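You operate a simulated robot arm through the tools that you are given. There is no shell and no other tool. Be economical: measure what you need, move in short steps, check, and stop when the job is done.

The job below is to be done with a simulated robot arm. You get a single attempt, and the scene is never put back.

## Task
Brake spindle A, set the width to 110 mm and open the guide carriage up for a new cable.
Fine: brake before you open the yellow latch of the guide wheel and the join lever; leave the orange lever and spindle C.

It is judged by the outcome, as a careful person would: the job done as asked, and still so three seconds after it is handed in. It fails if anything else is knocked over, pushed out of place, dropped, spilled or broken.

## Robot
A 7-joint arm with a two-finger parallel gripper, fixed in place. Base frame: the origin is at the foot of the arm, x ahead of it, y to its left, z up. Readings come in cm, degrees, newtons and seconds.
With the tool pointing down near the work surface it reaches from about 12 to 66 cm from the base axis. Its first joint turns from -66.0 to 66.0 degrees. Payload 2.4 kg.
The TCP is the grasp point between the finger pads, 3 cm short of the fingertips. In the tool frame z runs along the fingers and y along their closing line. Largest opening 9.4 cm; finger width 2.8, thickness 1; the body of the gripper, 5 by 9.6 cm, starts 5.5 cm behind the TCP.
Orientation is that of the tool frame in the base frame, as a unit quaternion [x, y, z, w]. With the fingers straight down and closing along the base's y, the tool's x points along the base's -x, its y along +y and its z along -z.

## Interface
- The arm moves only by the tool arm_command. Its argument "moves" is a list of rows, each a list of 7 numbers: the opening, from 0 (shut) to 1 (fully open), then the shift along the tool's x, y, z in units of 20 mm (1.0 is 20 mm), then the turn, a rotation vector about the tool's x, y, z in units of 5 degrees (1.0 is 5 degrees). In form: [[claw, x, y, z, rx, ry, rz], ...]. A call has 1 to 10 rows; each row shifts and turns the commanded pose from where the row before left it, along the tool's axes as they then stand. A call with a number of a shift or a turn outside -1 to 1 is refused whole. Rows are played at 5 a second. More than 5 cm and 8.6 degrees between two rows, or a gripper value outside its range, and nothing of the call is played. Where a pose cannot be reached the arm comes as near as it can. A force on the tool above 40 N (or 10 N above the force at the start of the call, whichever is more), or a blocked arm, ends the call early, and 0.2 s more pass. The fingers move at their own pace (about 15.3 cm/s each) and stop on an object; they squeeze with about 39 N. The grip force told is the motor's: it shows also when the fingers shut on nothing. Time passes only in rows, and 0.2 s behind the last, so rows that do not move let the fingers close. It gives the time, the measured TCP pose, the force on the tool (base axes), the opening and the grip force at its end, in the units of the frame above (readings bear some noise), with the torque about the TCP (base axes, N m) and any sound that the robot's microphone picked up.
- Cameras (640 x 400 px; columns grow to the right, rows downward): "scene" is fixed at [4.07, 46.92, 147.9]; the picture's right is [-0.74, -0.67, 0.00], its down [-0.23, 0.25, -0.94] and it looks along [0.63, -0.70, -0.34] (base axes); focal length 310 px, centre (320, 200). "wrist" rides on the gripper at [7.6, 1.4, -10.3] in the tool frame; the picture's right is [-0.18, 0.98, 0.00], its down [-0.75, -0.14, -0.64] and it looks along [-0.63, -0.12, 0.77] (tool axes); focal length 243 px, centre (320, 200). There is no depth. A picture from a camera that has moved, and an enlarged one, comes with that camera's place and axes in the base frame and with its lens. The place of the scene camera against the robot may be out by one fixed shift of up to 1.2 cm in any direction.
- camera(camera): a new picture of that camera. The clock stands still meanwhile.
- close_up(camera, box): a new picture of the part [left, top, right, bottom] of that camera's present view, enlarged. The clock stands still meanwhile.
- job_done(): hands the job in; it is judged then, once.

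Go step by step. Nothing tells you positions but the pictures and the camera data: compare them with the known pose of the tool, close in by small moves and look again before you grip or let go. The budget is 120 turns and 84 pictures, counting those below and the enlarged ones. Unless the task says otherwise, let go and move clear before handing in, and close with one line.

The tools are called after "Call:" as a command line: name --pt "numbers of a row" for each row, then --argument value for the rest, lists and objects as JSON in quotes. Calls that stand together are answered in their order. arm_command: Moves the arm, as the interface text tells. Its arguments: {"type":"object","properties":{"moves":{"type":"array","items":{"type":"array","items":{"type":"number"}}}},"required":["moves"]} The other tools are called the same way: camera (camera) takes a picture; close_up (camera, box) takes an enlarged picture of a part of a camera's view; job_done () hands the job in.

At the start:

```text
clock: 0.0
eef_pos: [34.64, -2.42, 133.16]
orientation: [0.0, 1.0, 0.001, 0.0]
wrist_force: [0.5, 0.2, 0.6]
moment: [0.02, -0.01, 0.02]
gripper_width: 9.4
grip_force: 0.1
```

scene: 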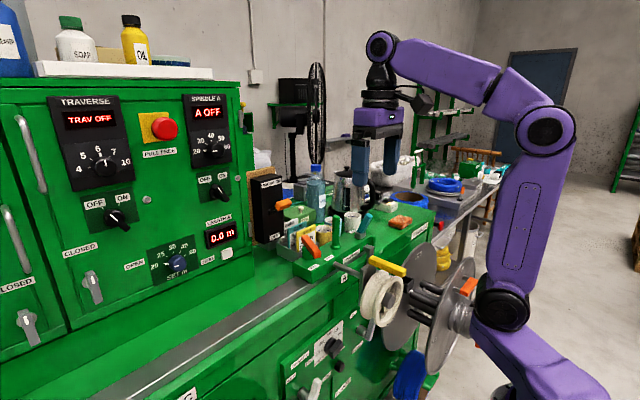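
wrist: 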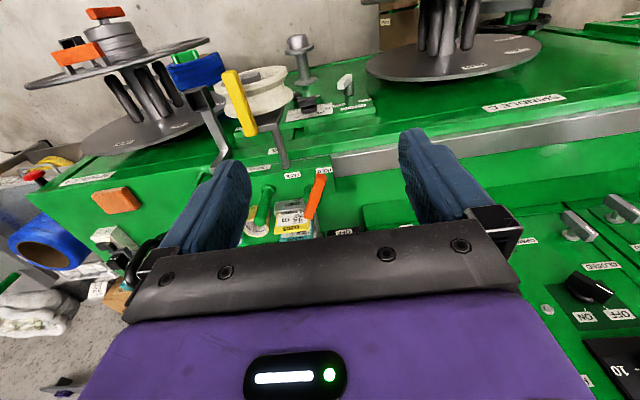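

I see a green winding machine with control panels, spindles, a guide carriage with yellow latch. I'll look closer at the details first.

Call:
close_up --camera "scene" --box '[0, 80, 260, 300]'

Call:
close_up --camera "scene" --box '[250, 170, 490, 400]'

Call:
close_up --camera "wrist" --box '[0, 0, 360, 240]'

Call:
close_up --camera "wrist" --box '[340, 0, 640, 400]'

```text
1.82 times, centred on (130, 190) of scene
camera zoom: at [4.07, 46.92, 147.9], right [-0.74, -0.67, 0.0], down [-0.23, 0.25, -0.94], along [0.63, -0.7, -0.34], focal length 563 px, centre (666, 218)
```

zoom: 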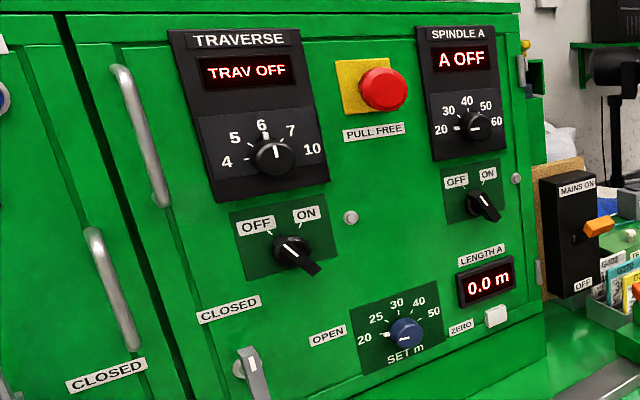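

```text
1.74 times, centred on (370, 285) of scene
camera zoom: at [4.07, 46.92, 147.9], right [-0.74, -0.67, 0.0], down [-0.23, 0.25, -0.94], along [0.63, -0.7, -0.34], focal length 539 px, centre (233, 52)
```

zoom: 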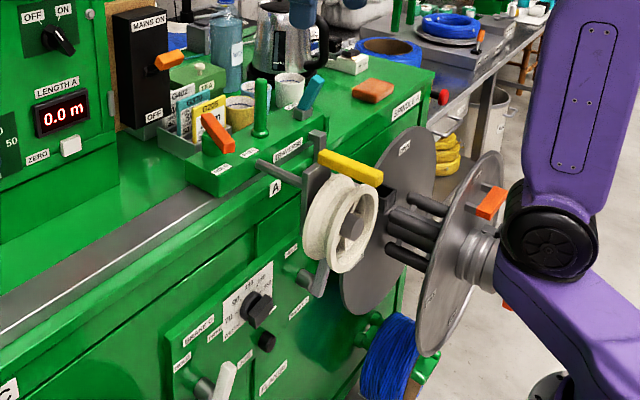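

```text
1.67 times, centred on (180, 120) of wrist
camera zoom: at [26.9, -1.1, 143.41], right [0.18, 0.98, 0.0], down [0.75, -0.14, 0.64], along [0.63, -0.12, -0.77], focal length 404 px, centre (553, 333)
```

zoom: 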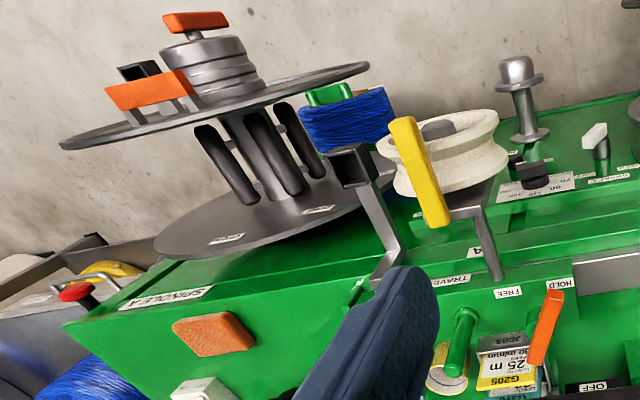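

```text
1.00 times, centred on (490, 200) of wrist (not enlarged: the box is as wide or as high as the picture)
camera zoom: at [26.9, -1.1, 143.41], right [0.18, 0.98, 0.0], down [0.75, -0.14, 0.64], along [0.63, -0.12, -0.77], focal length 243 px, centre (150, 200)
```

zoom: 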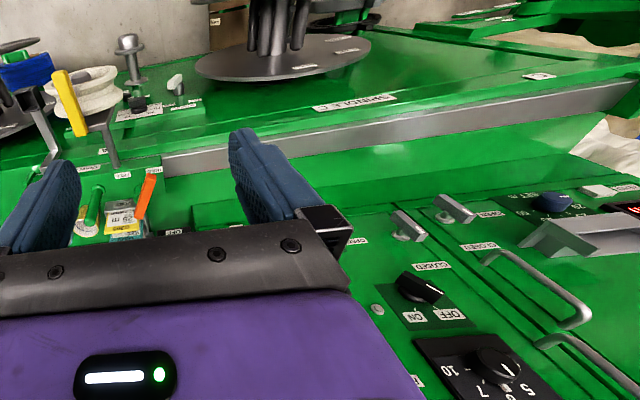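

I need to read the labels on the front face panel and the carriage, so I take tighter close-ups.

Call:
close_up --camera "scene" --box '[270, 300, 370, 400]'

Call:
close_up --camera "scene" --box '[270, 195, 440, 310]'

Call:
close_up --camera "wrist" --box '[200, 30, 380, 150]'

Call:
close_up --camera "wrist" --box '[220, 140, 360, 240]'

```text
4.00 times, centred on (320, 350) of scene
camera zoom: at [4.07, 46.92, 147.9], right [-0.74, -0.67, 0.0], down [-0.23, 0.25, -0.94], along [0.63, -0.7, -0.34], focal length 1240 px, centre (320, -400)
```

zoom: 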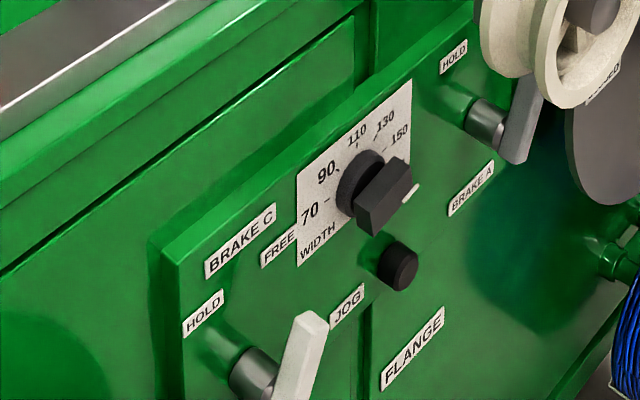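

```text
3.48 times, centred on (355, 252) of scene
camera zoom: at [4.07, 46.92, 147.9], right [-0.74, -0.67, 0.0], down [-0.23, 0.25, -0.94], along [0.63, -0.7, -0.34], focal length 1078 px, centre (198, 17)
```

zoom: 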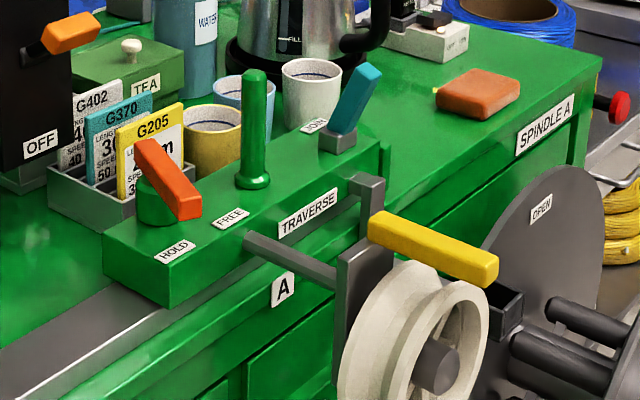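

```text
3.33 times, centred on (290, 90) of wrist
camera zoom: at [26.9, -1.1, 143.41], right [0.18, 0.98, 0.0], down [0.75, -0.14, 0.64], along [0.63, -0.12, -0.77], focal length 809 px, centre (420, 567)
```

zoom: 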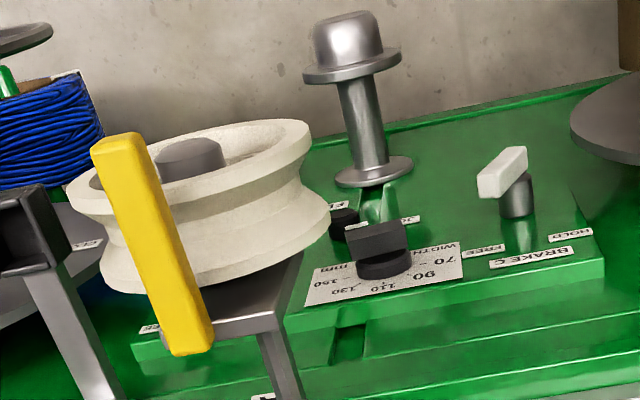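

```text
4.00 times, centred on (290, 190) of wrist
camera zoom: at [26.9, -1.1, 143.41], right [0.18, 0.98, 0.0], down [0.75, -0.14, 0.64], along [0.63, -0.12, -0.77], focal length 970 px, centre (440, 240)
```

zoom: 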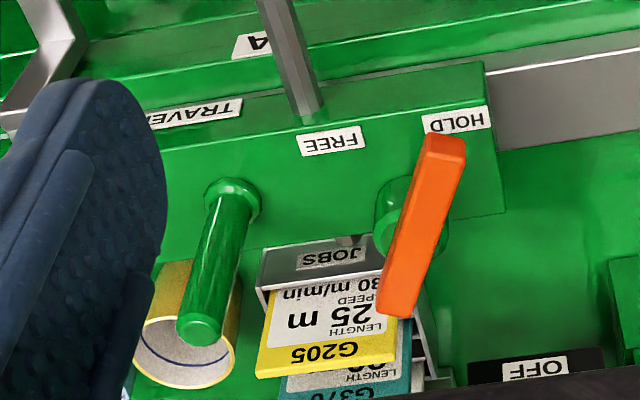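

The guide latch is near (37,-15,105), the width knob near (48,-8,77) on the front face. I'll bring the wrist camera back and lower for a better view of the front panel.

Call:
arm_command --pt "1 0.63 0.27 1 0 0 0" --pt "1 0.63 0.27 1 0 0 0" --pt "1 0.63 0.27 1 0 0 0" --pt "1 0.63 0.27 1 0 0 0" --pt "1 0.63 0.27 1 0 0 0" --pt "1 0.63 0.27 1 0 0 0" --pt "1 0.63 0.27 1 0 0 0" --pt "1 0.63 0.27 1 0 0 0" --pt "1 0.63 0.27 1 0 0 0" --pt "1 0.63 0.27 1 0 0 0"

Call:
camera --camera "wrist"

Call:
camera --camera "scene"

```text
clock: 2.2
eef_pos: [21.89, 2.94, 113.08]
orientation: [0.001, 1.0, 0.0, 0.0]
wrist_force: [-0.2, -0.1, -0.1]
moment: [-0.03, 0.02, -0.01]
gripper_width: 9.39
grip_force: 0.0
```

```text
73 pictures are left
camera wrist: at [14.29, 4.29, 123.36], right [0.18, 0.98, 0.0], down [0.75, -0.14, 0.64], along [0.63, -0.12, -0.77], focal length 243 px, centre (320, 200)
```

wrist: 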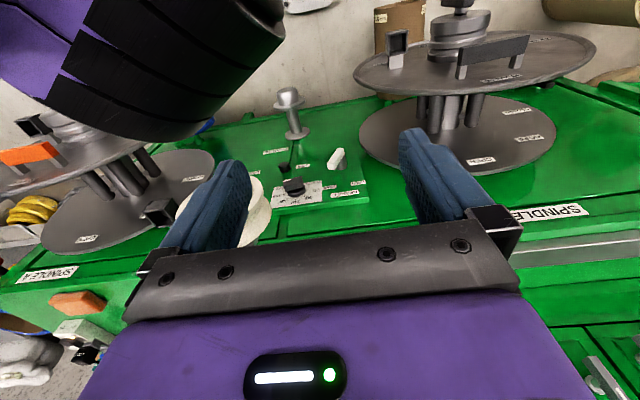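

```text
72 pictures are left
```

scene: 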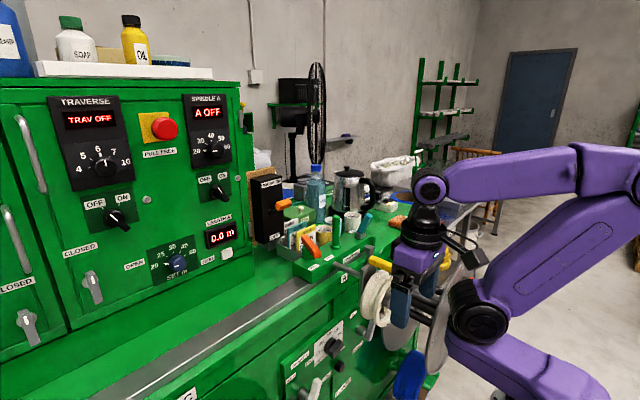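

Now I'll lower and pitch the tool forward to look under the wheel.

Call:
arm_command --pt "1 0 0 1 0 -1 0" --pt "1 0 0 1 0 -1 0" --pt "1 0 0 1 0 -1 0" --pt "1 0.5 0 0.5 0 -1 0" --pt "1 0.8 0 0 0 -1 0" --pt "1 0.8 0 0 0 0 0"

Call:
camera --camera "wrist"

```text
clock: 3.6
eef_pos: [21.19, 3.38, 107.01]
orientation: [0.0, 0.976, 0.001, 0.216]
wrist_force: [0.5, -0.5, 0.6]
moment: [0.01, -0.01, -0.02]
gripper_width: 9.37
grip_force: 0.1
out of reach, approached as far as the arm can: row 1, 2, 5, 6
```

```text
71 pictures are left
camera wrist: at [9.85, 4.68, 113.14], right [0.17, 0.98, 0.08], down [0.41, -0.14, 0.9], along [0.9, -0.12, -0.43], focal length 243 px, centre (320, 200)
```

wrist: 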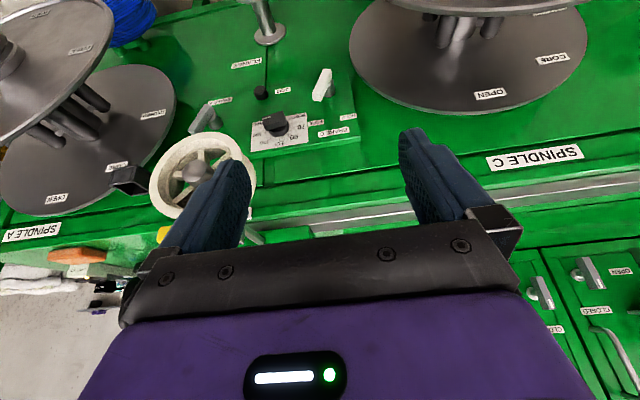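

Call:
close_up --camera "wrist" --box '[140, 40, 380, 190]'

Call:
close_up --camera "wrist" --box '[240, 80, 300, 150]'

```text
2.67 times, centred on (260, 115) of wrist
camera zoom: at [9.85, 4.68, 113.14], right [0.17, 0.98, 0.08], down [0.41, -0.14, 0.9], along [0.9, -0.12, -0.43], focal length 647 px, centre (480, 427)
```

zoom: 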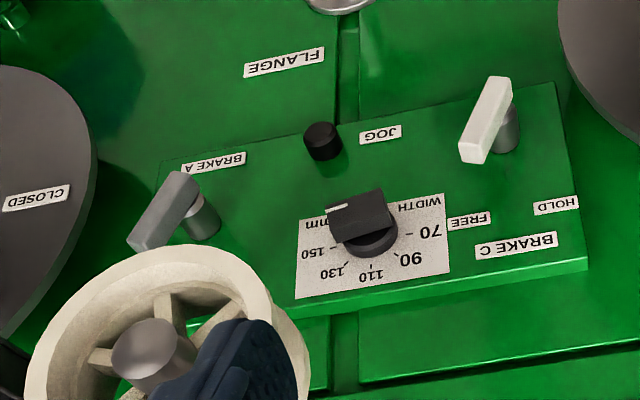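

```text
5.71 times, centred on (270, 115) of wrist
camera zoom: at [9.85, 4.68, 113.14], right [0.17, 0.98, 0.08], down [0.41, -0.14, 0.9], along [0.9, -0.12, -0.43], focal length 1386 px, centre (606, 686)
```

zoom: 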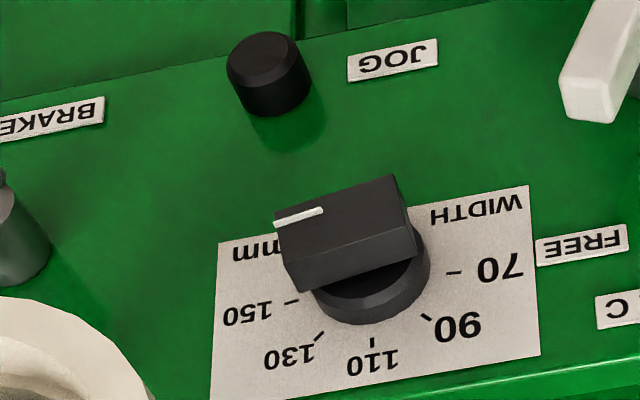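

Upside-down view: Brake A lever points to FREE, width pointer at 150; 110 is straight up. I'll pitch the tool toward horizontal while moving forward and down in the gap between the spindles.

Call:
arm_command --pt "1 -0.21 0 0.9 0 -1 0" --pt "1 -0.13 0 0.92 0 -1 0" --pt "1 -0.05 0 0.93 0 -1 0" --pt "1 0.03 0 0.93 0 -1 0" --pt "1 0.11 0 0.92 0 -1 0" --pt "1 0.19 0 0.91 0 -1 0" --pt "1 0.27 0 0.89 0 -1 0"

Call:
camera --camera "scene"

Call:
camera --camera "wrist"

```text
clock: 5.2
eef_pos: [32.06, 8.12, 99.98]
orientation: [0.0, 0.867, -0.001, 0.499]
wrist_force: [-0.5, -0.4, 0.1]
moment: [0.02, -0.01, 0.0]
gripper_width: 9.4
grip_force: 0.0
out of reach, approached as far as the arm can: row 1, 2, 3, 4, 5, 7
```

```text
68 pictures are left
```

scene: 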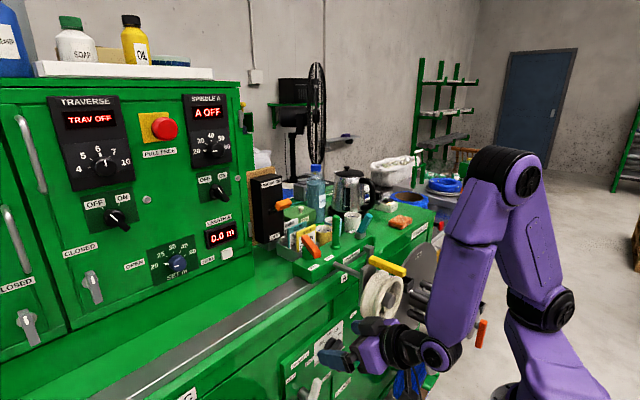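

```text
67 pictures are left
camera wrist: at [19.33, 9.43, 98.54], right [0.09, 0.98, 0.16], down [-0.18, -0.14, 0.97], along [0.98, -0.12, 0.16], focal length 243 px, centre (320, 200)
```

wrist: 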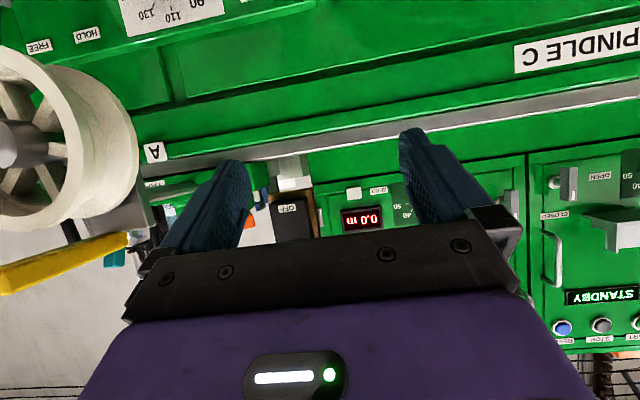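

Fine so far; I continue pitching to horizontal and lowering in front of the knob.

Call:
arm_command --pt "1 0.77 -0.5 0.67 0 -1 0" --pt "1 0.82 -0.5 0.6 0 -1 0" --pt "1 0.87 -0.5 0.53 0 -1 0" --pt "1 0.91 -0.5 0.45 0 -1 0" --pt "1 0.95 -0.5 0.37 0 -1 0" --pt "1 0.98 -0.5 0.29 0 -1 0" --pt "1 1 -0.5 0.2 0 0 0" --pt "1 1 -0.5 0.2 0 0 0"

Call:
camera --camera "scene"

Call:
camera --camera "wrist"

```text
clock: 7.0
eef_pos: [40.97, 16.39, 99.51]
orientation: [-0.001, 0.708, -0.003, 0.707]
wrist_force: [-0.6, 0.5, 0.5]
moment: [-0.01, -0.04, 0.0]
gripper_width: 9.4
grip_force: 0.0
out of reach, approached as far as the arm can: row 1, 2, 3, 4, 5, 6, 7, 8
```

```text
66 pictures are left
```

scene: 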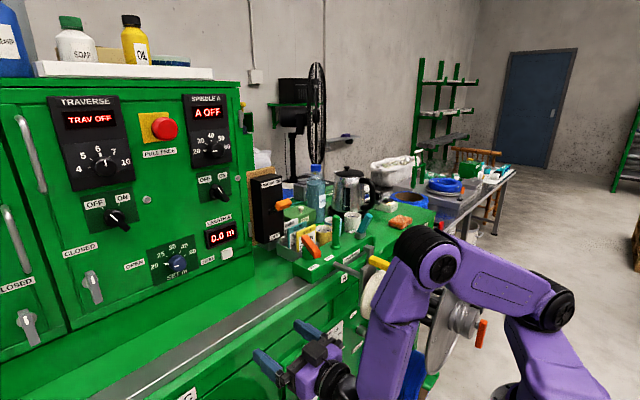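

```text
65 pictures are left
camera wrist: at [30.53, 17.78, 91.95], right [0.0, 0.98, 0.18], down [-0.64, -0.14, 0.75], along [0.77, -0.12, 0.63], focal length 243 px, centre (320, 200)
```

wrist: 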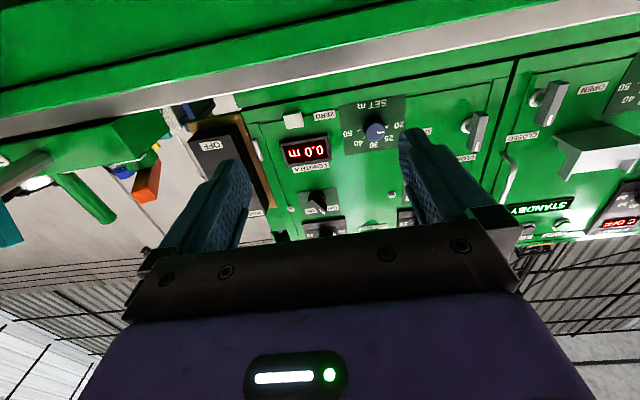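

The arm is near a joint limit with this roll. I'll test whether it can go straight down and toward -y here.

Call:
arm_command --pt "1 0.5 -1 0 0 0 0" --pt "1 0.5 -1 0 0 0 0" --pt "1 0.5 -1 0 0 0 0" --pt "1 0.5 -1 0 0 0 0"

```text
clock: 8.0
eef_pos: [44.2, 14.94, 99.37]
orientation: [-0.001, 0.707, -0.002, 0.707]
wrist_force: [-0.1, 0.0, 0.6]
moment: [0.02, -0.01, 0.01]
gripper_width: 9.43
grip_force: 0.0
out of reach, approached as far as the arm can: row 1, 2, 3, 4
```

This roll can't get lower. I'll retreat upward and reconfigure the wrist, approaching with the tool swung in sideways instead.

Call:
arm_command --pt "1 -1 -0.3 -0.4 0 1 0" --pt "1 -0.96 -0.7 -0.49 0 1 0" --pt "1 -0.92 -0.7 -0.57 0 1 0" --pt "1 -0.86 -0.7 -0.65 0 1 0" --pt "1 -0.8 -0.7 -0.72 0 1 0" --pt "1 -0.74 -0.7 -0.79 0 1 0" --pt "1 -0.67 -0.7 -0.85 0 1 0" --pt "1 -0.59 -0.7 -0.9 0 1 0" --pt "1 -0.51 -0.7 -0.95 0 1 0" --pt "1 -0.42 -0.7 -0.99 0 1 0"

```text
clock: 10.2
eef_pos: [36.23, 1.74, 119.41]
orientation: [0.0, 0.94, 0.0, 0.341]
wrist_force: [-0.2, 0.0, -0.9]
moment: [-0.01, 0.0, -0.01]
gripper_width: 9.41
grip_force: 0.0
```

Free again. Now I swing the tool about the base x axis toward -y (fixed TCP).

Call:
arm_command --pt "1 0 0 0 0.766 0 -0.643" --pt "1 0 0 0 0.766 0 -0.643" --pt "1 0 0 0 0.766 0 -0.643" --pt "1 0 0 0 0.766 0 -0.643" --pt "1 0 0 0 0.766 0 -0.643" --pt "1 0 0 0 0.766 0 -0.643" --pt "1 0 0 0 0.766 0 -0.643" --pt "1 0 0 0 0.766 0 -0.643" --pt "1 0 0 0 0.766 0 -0.643" --pt "1 0 0 0 0.766 0 -0.643"

```text
clock: 12.4
eef_pos: [36.21, 1.6, 119.46]
orientation: [-0.144, 0.852, -0.397, 0.31]
wrist_force: [-0.9, 0.1, 0.0]
moment: [-0.01, 0.03, 0.02]
gripper_width: 9.4
grip_force: 0.1
```

Call:
arm_command --pt "1 0 0 0 0.766 0 -0.643" --pt "1 0 0 0 0.766 0 -0.643" --pt "1 0 0 0 0.766 0 -0.643" --pt "1 0 0 0 0.766 0 -0.643" --pt "1 0 0 0 0.766 0 -0.643" --pt "1 0 0 0 0.766 0 -0.643" --pt "1 0 0 0 0.766 0 -0.643" --pt "1 0 0 0 0.766 0 -0.643"

Call:
camera --camera "scene"

Call:
camera --camera "wrist"

```text
clock: 14.2
eef_pos: [36.22, 1.78, 119.33]
orientation: [-0.242, 0.665, -0.665, 0.241]
wrist_force: [1.6, 0.1, -0.2]
moment: [-0.01, -0.02, -0.02]
gripper_width: 9.4
grip_force: 0.1
```

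```text
64 pictures are left
```

scene: 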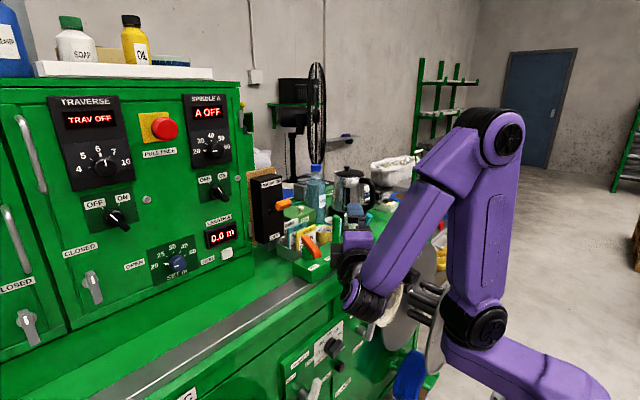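

```text
63 pictures are left
camera wrist: at [23.72, 4.59, 117.95], right [0.14, 0.12, -0.98], down [0.16, 0.98, 0.14], along [0.98, -0.18, 0.12], focal length 243 px, centre (320, 200)
```

wrist: 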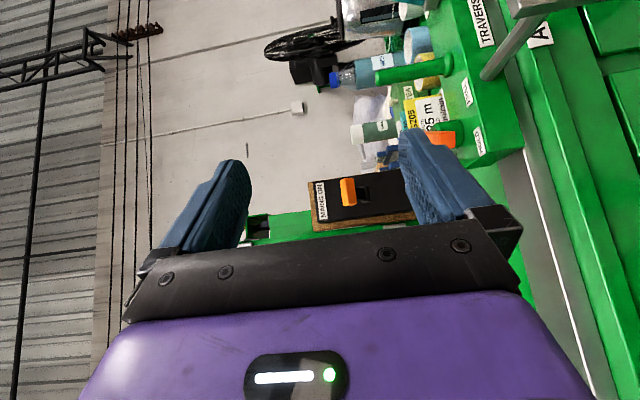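

Reconfiguration works. Now lower while yawing the tool toward +x.

Call:
arm_command --pt "1 0 1 0 0 -1 0" --pt "1 0 1 0 0 -1 0" --pt "1 0 1 0 0 -1 0" --pt "1 0 1 0 0 -1 0" --pt "1 0 1 0 0 -1 0" --pt "1 0 1 0 0 -1 0" --pt "1 0 1 0 0 -1 0" --pt "1 0 1 0 0 -1 0"

Call:
camera --camera "scene"

Call:
camera --camera "wrist"

```text
clock: 16.0
eef_pos: [36.16, 1.61, 103.22]
orientation: [0.455, -0.541, 0.541, -0.455]
wrist_force: [-0.2, 0.3, -0.5]
moment: [0.0, -0.02, -0.02]
gripper_width: 9.4
grip_force: 0.1
```

```text
62 pictures are left
```

scene: 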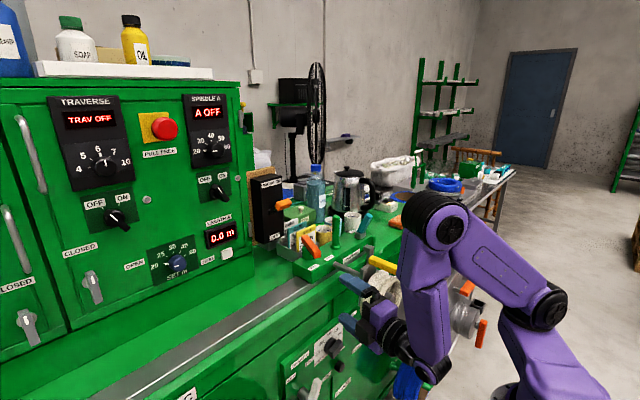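

```text
61 pictures are left
camera wrist: at [24.76, -4.08, 101.87], right [0.03, 0.18, -0.98], down [-0.5, 0.85, 0.14], along [0.86, 0.49, 0.12], focal length 243 px, centre (320, 200)
```

wrist: 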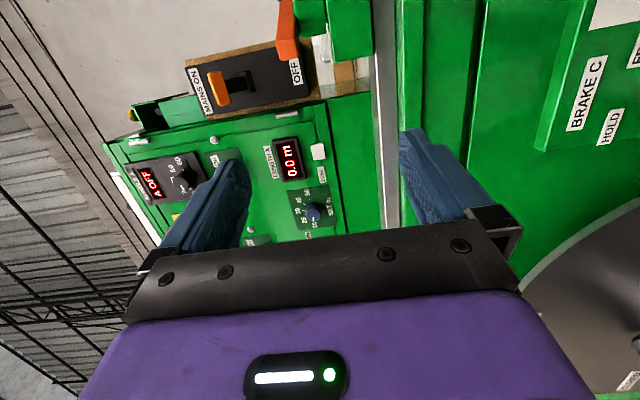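

Works well. Continue down to about z=84 with the last 10° of yaw.

Call:
arm_command --pt "1 0 1 0 0 -1 0" --pt "1 0 1 0 0 -1 0" --pt "1 0 1 0 0 0 0" --pt "1 0 1 0 0 0 0" --pt "1 0 1 0 0 0 0" --pt "1 0 1 0 0 0 0" --pt "1 0 1 0 0 0 0" --pt "1 0 1 0 0 0 0" --pt "1 0 1 0 0 0 0" --pt "1 0 1 0 0 0 0"

Call:
camera --camera "scene"

Call:
camera --camera "wrist"

```text
clock: 18.2
eef_pos: [36.11, 1.74, 83.41]
orientation: [0.499, -0.5, 0.501, -0.5]
wrist_force: [0.0, -0.2, -0.1]
moment: [0.01, 0.01, -0.02]
gripper_width: 9.4
grip_force: 0.1
```

```text
60 pictures are left
```

scene: 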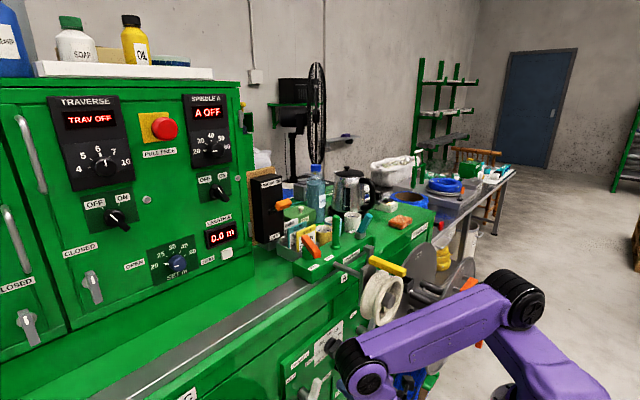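

```text
59 pictures are left
camera wrist: at [25.83, -6.0, 81.9], right [0.0, 0.19, -0.98], down [-0.64, 0.75, 0.14], along [0.77, 0.63, 0.12], focal length 243 px, centre (320, 200)
```

wrist: 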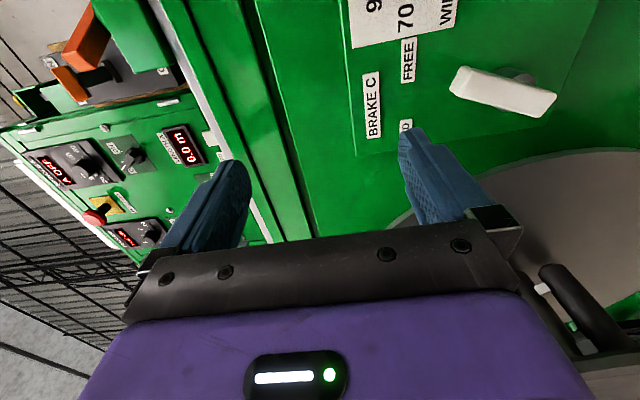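

Camera now looks from the right. Brake A lies further -y; I'll lower to z≈74 then shift toward it at this standoff.

Call:
arm_command --pt "1 0.3 0.9 0 0 0 0" --pt "1 0.3 0.9 0 0 0 0" --pt "1 0.4 0.9 0 0 0 0" --pt "1 0.5 0.9 0 0 0 0" --pt "1 1 0.9 0 0 0 0" --pt "1 1 0 0 0 0 0" --pt "1 1 0 0 0 0 0" --pt "1 1 0 0 0 0 0"

Call:
camera --camera "wrist"

```text
clock: 20.0
eef_pos: [36.51, -4.43, 72.86]
orientation: [-0.499, 0.501, -0.501, 0.499]
wrist_force: [-0.7, 0.1, 0.7]
moment: [0.04, 0.03, 0.0]
gripper_width: 9.37
grip_force: 0.2
out of reach, approached as far as the arm can: row 6, 7, 8
```

```text
58 pictures are left
camera wrist: at [26.17, -12.02, 71.52], right [0.0, 0.18, -0.98], down [-0.64, 0.76, 0.14], along [0.77, 0.63, 0.12], focal length 243 px, centre (320, 200)
```

wrist: 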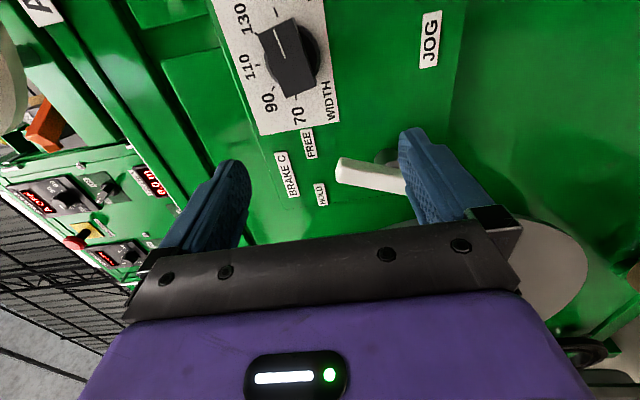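

Limit reached in y with x=36. The panel face is at x≈50.7 and the knob at about (48,-9,74.6). I try nudging forward and over to the knob with the fingers half open.

Call:
arm_command --pt "0.5 0.2 -0.2 0.8 0 0 0" --pt "0.5 0.6 -0.2 0.8 0 0 0" --pt "0.5 0.6 -0.2 0.5 0 0 0" --pt "0.5 0.6 -0.2 0 0 0 0"

Call:
camera --camera "wrist"

```text
clock: 21.0
eef_pos: [41.87, -7.57, 73.93]
orientation: [-0.5, 0.501, -0.499, 0.499]
wrist_force: [-0.4, -0.1, -0.5]
moment: [0.0, 0.02, -0.02]
gripper_width: 4.69
grip_force: 0.1
out of reach, approached as far as the arm can: row 2, 4
```

```text
57 pictures are left
camera wrist: at [31.56, -15.26, 72.48], right [0.0, 0.18, -0.98], down [-0.64, 0.75, 0.14], along [0.77, 0.63, 0.12], focal length 243 px, centre (320, 200)
```

wrist: 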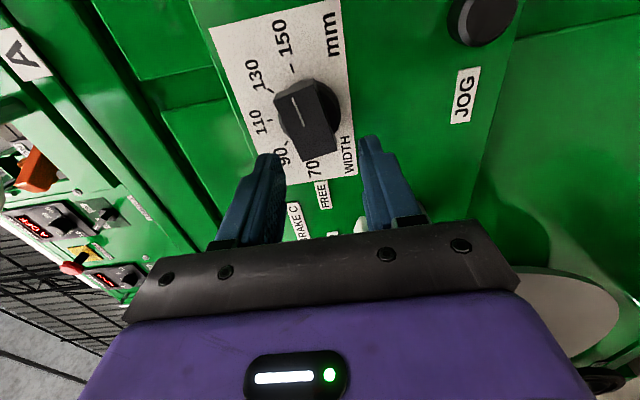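

Call:
close_up --camera "wrist" --box '[220, 40, 400, 170]'

Call:
close_up --camera "scene" --box '[290, 300, 410, 400]'

```text
3.08 times, centred on (310, 105) of wrist
camera zoom: at [31.56, -15.26, 72.48], right [0.0, 0.18, -0.98], down [-0.64, 0.75, 0.14], along [0.77, 0.63, 0.12], focal length 746 px, centre (351, 492)
```

zoom: 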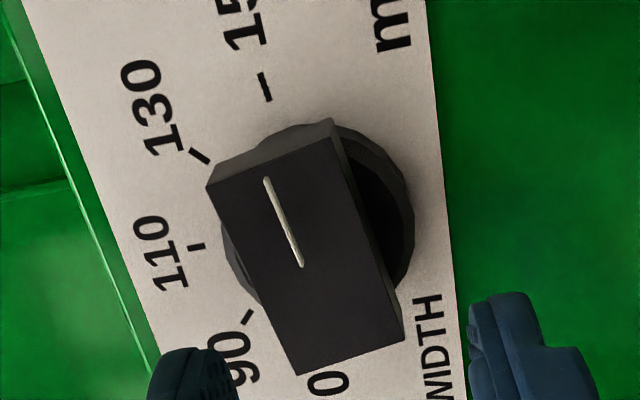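

```text
4.00 times, centred on (350, 350) of scene
camera zoom: at [4.07, 46.92, 147.9], right [-0.74, -0.67, 0.0], down [-0.23, 0.25, -0.94], along [0.63, -0.7, -0.34], focal length 1240 px, centre (200, -400)
```

zoom: 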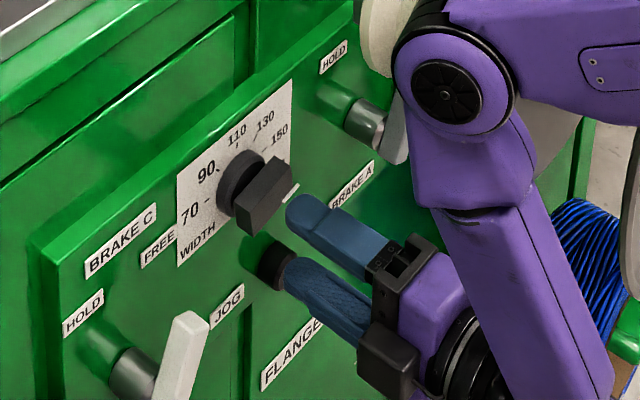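

The knob is centred at (y,z)≈(-8.5,74.5), ticks 40° apart, pointer at 150 = 80° clockwise of 110. I'll test whether the tool can roll -90° here in free space first.

Call:
arm_command --pt "0.65 0 0 0 0 0 -1" --pt "0.65 0 0 0 0 0 -1" --pt "0.65 0 0 0 0 0 -1" --pt "0.65 0 0 0 0 0 -1" --pt "0.65 0 0 0 0 0 -1" --pt "0.65 0 0 0 0 0 -1" --pt "0.65 0 0 0 0 0 -1" --pt "0.65 0 0 0 0 0 -1" --pt "0.65 0 0 0 0 0 -1" --pt "0.65 0 0 0 0 0 -1"

Call:
arm_command --pt "0.65 0 0 0 0 0 -1" --pt "0.65 0 0 0 0 0 -1" --pt "0.65 0 0 0 0 0 -1" --pt "0.65 0 0 0 0 0 -1" --pt "0.65 0 0 0 0 0 -1" --pt "0.65 0 0 0 0 0 -1" --pt "0.65 0 0 0 0 0 -1" --pt "0.65 0 0 0 0 0 -1"

Call:
camera --camera "wrist"

```text
clock: 23.2
eef_pos: [41.97, -7.54, 73.82]
orientation: [0.664, -0.243, 0.665, -0.241]
wrist_force: [-0.9, 0.5, -0.1]
moment: [0.02, -0.01, -0.01]
gripper_width: 6.12
grip_force: 0.0
```

```text
clock: 25.0
eef_pos: [41.95, -7.5, 74.01]
orientation: [0.707, 0.0, 0.707, 0.0]
wrist_force: [1.3, -0.8, 0.1]
moment: [0.0, 0.02, -0.03]
gripper_width: 6.1
grip_force: 0.1
```

```text
54 pictures are left
camera wrist: at [31.59, -9.04, 81.5], right [0.0, -0.98, -0.18], down [-0.64, 0.14, -0.75], along [0.77, 0.12, -0.63], focal length 243 px, centre (320, 200)
```

wrist: 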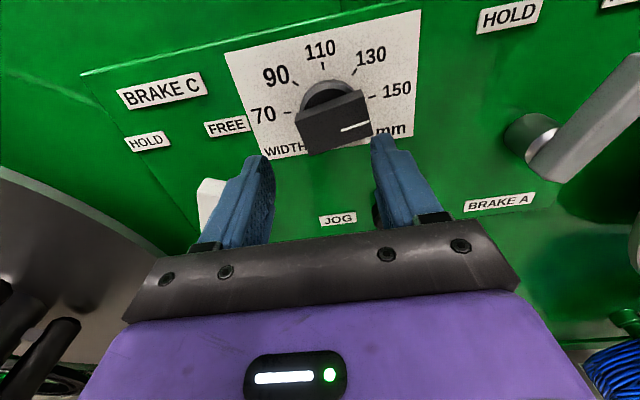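

Roll works and gives an upright view. Roll back 80° so the fingers straddle the bar, then align.

Call:
arm_command --pt "0.65 0 0 0 0 0 1" --pt "0.65 0 0 0 0 0 1" --pt "0.65 0 0 0 0 0 1" --pt "0.65 0 0 0 0 0 1" --pt "0.65 0 0 0 0 0 1" --pt "0.65 0 0 0 0 0 1" --pt "0.65 0 0 0 0 0 1" --pt "0.65 0 0 0 0 0 1"

Call:
arm_command --pt "0.65 0 0 0 0 0 1" --pt "0.65 0 0 0 0 0 1" --pt "0.65 0 0 0 0 0 1" --pt "0.65 0 0 0 0 0 1" --pt "0.65 0 0 0 0 0 1" --pt "0.65 0 0 0 0 0 1" --pt "0.65 0 0 0 0 0 1" --pt "0.65 0 0 0 0 0 1" --pt "0.65 0.5 -0.3 0 0 0 0"

Call:
camera --camera "wrist"

```text
clock: 26.8
eef_pos: [41.87, -7.58, 73.86]
orientation: [0.664, -0.243, 0.664, -0.242]
wrist_force: [-0.2, 0.3, 0.1]
moment: [0.01, 0.02, -0.02]
gripper_width: 6.11
grip_force: 0.0
```

```text
clock: 28.8
eef_pos: [42.39, -7.89, 74.24]
orientation: [0.54, -0.457, 0.542, -0.454]
wrist_force: [0.7, -0.3, -0.6]
moment: [-0.04, -0.01, 0.02]
gripper_width: 6.09
grip_force: 0.0
out of reach, approached as far as the arm can: row 9
```

```text
53 pictures are left
camera wrist: at [31.92, -15.65, 74.28], right [0.0, 0.01, -1.0], down [-0.64, 0.77, 0.01], along [0.77, 0.64, 0.01], focal length 243 px, centre (320, 200)
```

wrist: 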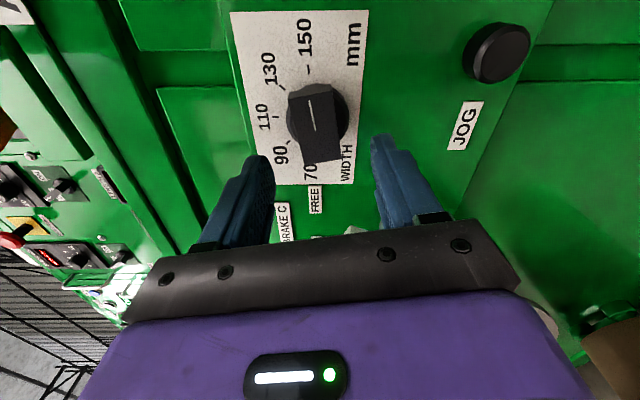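

Bar now aligned with the fingers. Advance most of the way with small centring corrections.

Call:
arm_command --pt "0.65 0 -0.07 0.6 0 0 0" --pt "0.65 0.19 -0.07 0.6 0 0 0" --pt "0.65 0.19 0 0 0 0 0"

Call:
camera --camera "wrist"

```text
clock: 29.6
eef_pos: [44.12, -7.16, 74.79]
orientation: [0.54, -0.456, 0.543, -0.453]
wrist_force: [0.0, 0.0, -0.4]
moment: [-0.01, 0.02, 0.0]
gripper_width: 6.13
grip_force: 0.0
out of reach, approached as far as the arm can: row 1, 2, 3
```

```text
52 pictures are left
camera wrist: at [33.93, -15.05, 74.71], right [0.0, 0.01, -1.0], down [-0.64, 0.77, 0.01], along [0.77, 0.64, 0.01], focal length 243 px, centre (320, 200)
```

wrist: 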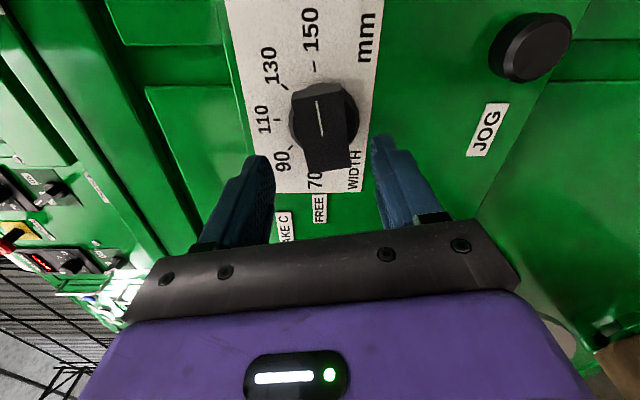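

The reach limit pushes y off; I'll yaw the tool a few degrees toward -y to gain room, then shift.

Call:
arm_command --pt "0.65 0 0 0 -0.13 0.74 0" --pt "0.65 0 0 0 -0.13 0.74 0" --pt "0.65 0.35 0.08 0.05 0 0 0" --pt "0.65 0.35 0.08 0.05 0 0 0"

Call:
camera --camera "wrist"

```text
clock: 30.6
eef_pos: [44.29, -8.76, 74.76]
orientation: [0.51, -0.489, 0.571, -0.418]
wrist_force: [0.0, -0.8, 0.6]
moment: [-0.02, 0.01, -0.02]
gripper_width: 6.11
grip_force: 0.1
```

```text
51 pictures are left
camera wrist: at [33.06, -15.17, 74.71], right [0.0, 0.01, -1.0], down [-0.54, 0.84, 0.01], along [0.84, 0.54, 0.01], focal length 243 px, centre (320, 200)
```

wrist: 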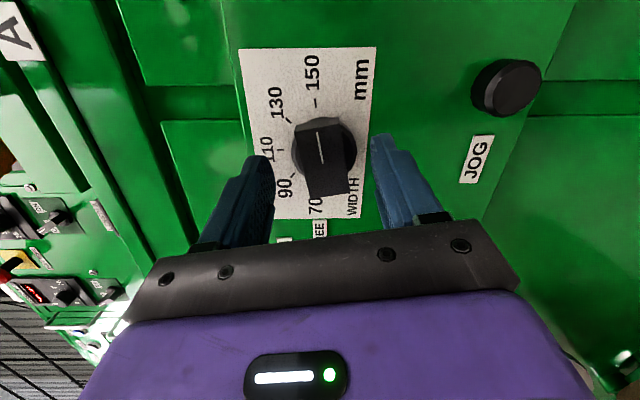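

Centred now. Advance ~2 cm so the pads straddle the bar, and check before closing.

Call:
arm_command --pt "0.65 -0.15 0 0.5 0 0 0" --pt "0.65 -0.15 0 0.5 0 0 0" --pt "0.65 0 0 0 0 0 0"

Call:
camera --camera "wrist"

Call:
close_up --camera "scene" --box '[290, 300, 410, 400]'

```text
clock: 31.4
eef_pos: [46.34, -8.39, 74.74]
orientation: [0.511, -0.49, 0.57, -0.417]
wrist_force: [-0.4, -0.1, 0.0]
moment: [-0.01, 0.03, 0.0]
gripper_width: 6.13
grip_force: 0.0
```

```text
50 pictures are left
camera wrist: at [35.14, -14.83, 74.61], right [0.0, 0.01, -1.0], down [-0.54, 0.84, 0.01], along [0.84, 0.54, 0.01], focal length 243 px, centre (320, 200)
```

wrist: 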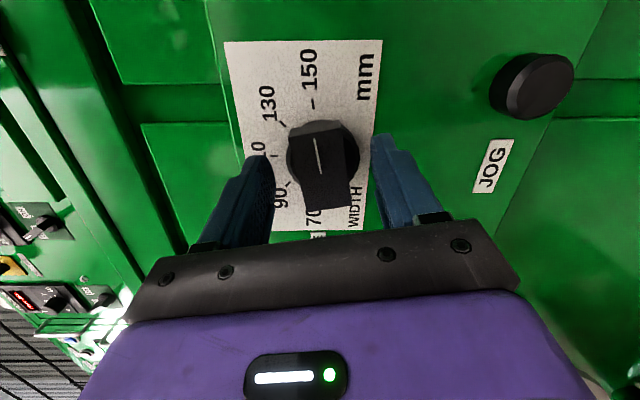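

```text
4.00 times, centred on (350, 350) of scene
camera zoom: at [4.07, 46.92, 147.9], right [-0.74, -0.67, 0.0], down [-0.23, 0.25, -0.94], along [0.63, -0.7, -0.34], focal length 1240 px, centre (200, -400)
```

zoom: 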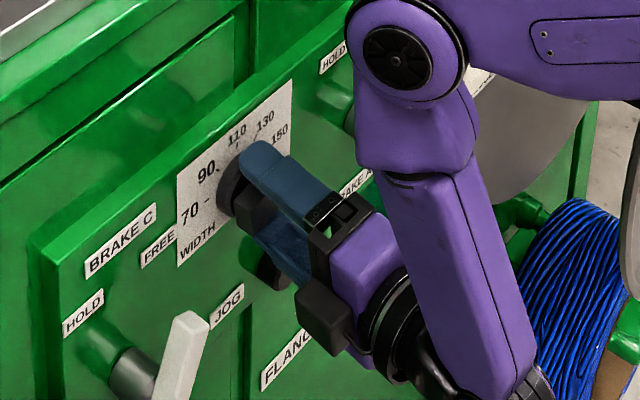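

Fingers straddle the bar. Close.

Call:
arm_command --pt "0 0 0 0 0 0 0" --pt "0 0 0 0 0 0 0" --pt "0 0 0 0 0 0 0"

Call:
close_up --camera "wrist" --box '[200, 40, 440, 260]'

```text
clock: 32.2
eef_pos: [46.39, -8.5, 74.58]
orientation: [0.511, -0.491, 0.569, -0.416]
wrist_force: [11.8, -0.9, -24.4]
moment: [-0.07, -0.53, -0.11]
gripper_width: 2.79
grip_force: 45.1
```

```text
1.82 times, centred on (320, 150) of wrist
camera zoom: at [35.13, -14.84, 74.54], right [0.0, 0.01, -1.0], down [-0.54, 0.84, 0.01], along [0.84, 0.54, 0.0], focal length 441 px, centre (320, 291)
```

zoom: 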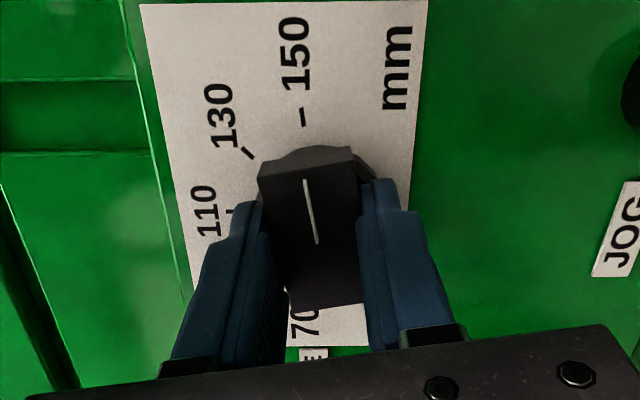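

Gripped (2.8 cm). Nudge down slightly to relieve the force, then turn counter-clockwise about the base x axis.

Call:
arm_command --pt "0 0 0.12 0 0 0 0" --pt "0 0 0 0 0.127 0.022 -0.992" --pt "0 0 0 0 0.127 0.022 -0.992" --pt "0 0 0 0 0.127 0.022 -0.992" --pt "0 0 0 0 0.127 0.022 -0.992"

Call:
close_up --camera "wrist" --box '[200, 40, 440, 260]'

```text
clock: 33.4
eef_pos: [46.5, -8.43, 74.59]
orientation: [0.575, -0.382, 0.648, -0.323]
wrist_force: [-4.1, 0.3, 6.1]
moment: [0.01, -0.25, 1.1]
gripper_width: 2.79
grip_force: 44.6
```

```text
1.82 times, centred on (320, 150) of wrist
camera zoom: at [35.11, -14.49, 76.58], right [0.0, -0.33, -0.94], down [-0.54, 0.8, -0.28], along [0.84, 0.51, -0.17], focal length 441 px, centre (320, 291)
```

zoom: 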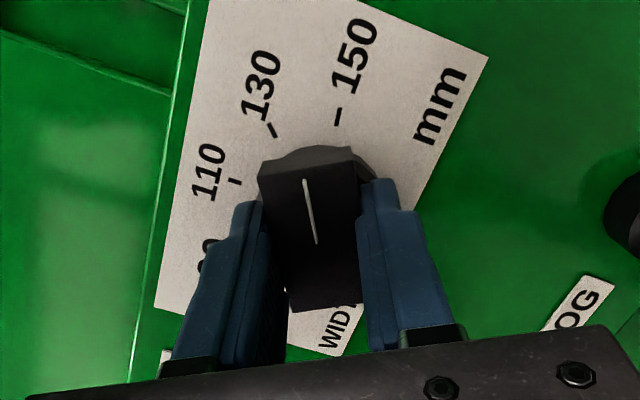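

The knob follows. Continue.

Call:
arm_command --pt "0 0 0 0 0.127 0.022 -0.992" --pt "0 0 0 0 0.127 0.022 -0.992" --pt "0 0 0 0 0.127 0.022 -0.992" --pt "0 0 0 0 0.127 0.022 -0.992" --pt "0 0 0 0 0.127 0.022 -0.992" --pt "0 0 0 0 0.127 0.022 -0.992"

Call:
arm_command --pt "0 0 0 0 0.127 0.022 -0.992" --pt "0 0 0 0 0.127 0.022 -0.992" --pt "0 0 0 0 0.127 0.022 -0.992" --pt "0 0 0 0 0.127 0.022 -0.992" --pt "0 0 0 0 0.127 0.022 -0.992" --pt "0 0 0 0 0.127 0.022 -0.992"

Call:
close_up --camera "wrist" --box '[200, 40, 440, 260]'

```text
clock: 34.8
eef_pos: [46.45, -8.39, 74.55]
orientation: [0.64, -0.202, 0.724, -0.163]
wrist_force: [1.9, -0.2, 9.1]
moment: [0.02, 0.07, 0.85]
gripper_width: 2.83
grip_force: 45.5
```

```text
clock: 36.2
eef_pos: [46.26, -8.43, 74.49]
orientation: [0.66, -0.023, 0.751, 0.012]
wrist_force: [6.8, -3.5, -7.1]
moment: [-0.02, -0.23, 0.5]
gripper_width: 2.86
grip_force: 44.7
out of reach, approached as far as the arm can: row 5, 6
stopped in row 6: the force on the tool passed its limit at 45 N (the readings are from after the stop); the commanded pose is now the measured one
```

```text
1.82 times, centred on (320, 150) of wrist
camera zoom: at [35.06, -9.49, 80.71], right [-0.02, -0.98, -0.2], down [-0.53, 0.18, -0.83], along [0.85, 0.09, -0.53], focal length 441 px, centre (320, 291)
```

zoom: 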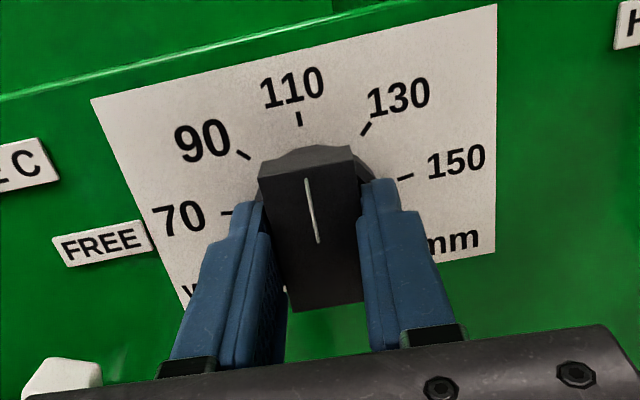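

Pointer is at 110. Release and back off, then view.

Call:
arm_command --pt "0.6 0 0 0 0 0 0" --pt "0.6 0 0 0 0 0 0" --pt "0.6 0 0 -0.7 0 0 0" --pt "0.6 0 0 -0.7 0 0 0" --pt "0.6 0 0 -0.7 0 0 0"

Call:
camera --camera "wrist"

Call:
close_up --camera "wrist" --box '[270, 40, 390, 170]'

```text
clock: 37.4
eef_pos: [43.37, -7.58, 73.08]
orientation: [0.66, -0.023, 0.751, 0.012]
wrist_force: [-0.7, 0.1, 0.2]
moment: [-0.04, 0.02, 0.01]
gripper_width: 5.62
grip_force: 0.0
out of reach, approached as far as the arm can: row 4, 5
```

```text
45 pictures are left
camera wrist: at [32.15, -8.53, 79.39], right [-0.03, -0.98, -0.2], down [-0.53, 0.18, -0.83], along [0.85, 0.09, -0.53], focal length 243 px, centre (320, 200)
```

wrist: 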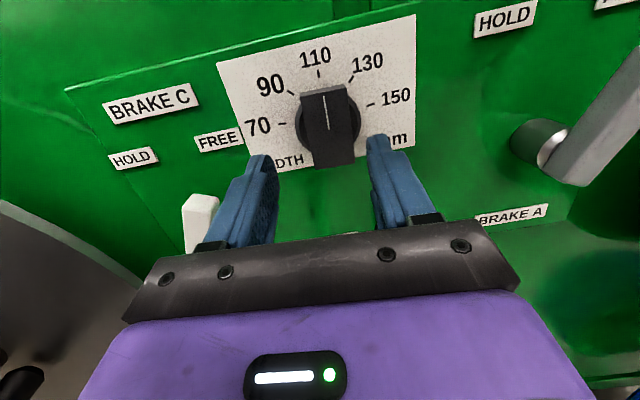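

```text
3.08 times, centred on (330, 105) of wrist
camera zoom: at [32.15, -8.53, 79.39], right [-0.03, -0.98, -0.2], down [-0.53, 0.18, -0.83], along [0.85, 0.09, -0.53], focal length 746 px, centre (289, 492)
```

zoom: 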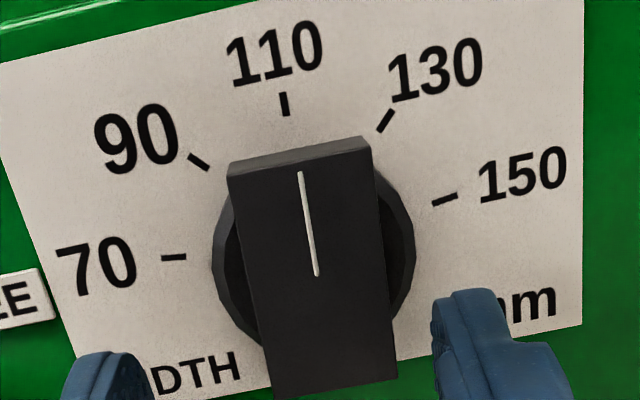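

Width is exactly at 110. Now brake A: roll the camera to the side again and yaw toward the lever.

Call:
arm_command --pt "0.3 0 0 0 0 0 1" --pt "0.3 0 0 0 0 0 1" --pt "0.3 0 0 0 0 0 1" --pt "0.3 0 0 0 0 0 1" --pt "0.3 0 0 0 0 0 1" --pt "0.3 0 0 0 0 0 1" --pt "0.3 0 0 0 0 0 1" --pt "0.3 0 0 0 0 0 1" --pt "0.3 0 0 0 0 0 1"

Call:
arm_command --pt "0 0 0 0 0 0 1" --pt "0 0 0 0 0 0 1" --pt "0 0 0 0 0 0 1" --pt "0 0 0 0 0 0 1" --pt "0 0 0 0 0 0 1" --pt "0 0 0 0 0 0 1" --pt "0 0 0 0 0 0 1" --pt "0 0 0 0 0 0 1" --pt "0 0 0 0 0 0 1"

Call:
camera --camera "wrist"

```text
clock: 39.4
eef_pos: [43.54, -7.42, 73.22]
orientation: [0.601, -0.274, 0.698, -0.277]
wrist_force: [-0.4, -0.7, -0.3]
moment: [-0.01, 0.01, 0.0]
gripper_width: 2.82
grip_force: 0.1
```

```text
clock: 41.4
eef_pos: [43.49, -7.31, 73.04]
orientation: [0.45, -0.483, 0.539, -0.522]
wrist_force: [0.3, 0.0, -0.8]
moment: [-0.02, -0.02, 0.01]
gripper_width: 0.0
grip_force: 32.8
```

```text
43 pictures are left
camera wrist: at [33.02, -14.62, 70.27], right [0.13, 0.2, -0.97], down [-0.62, 0.78, 0.07], along [0.77, 0.59, 0.23], focal length 243 px, centre (320, 200)
```

wrist: 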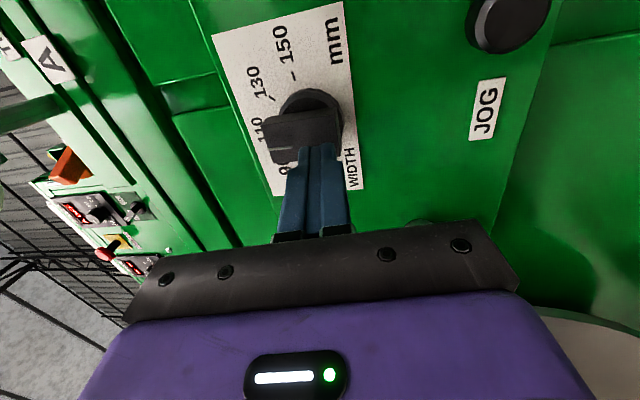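

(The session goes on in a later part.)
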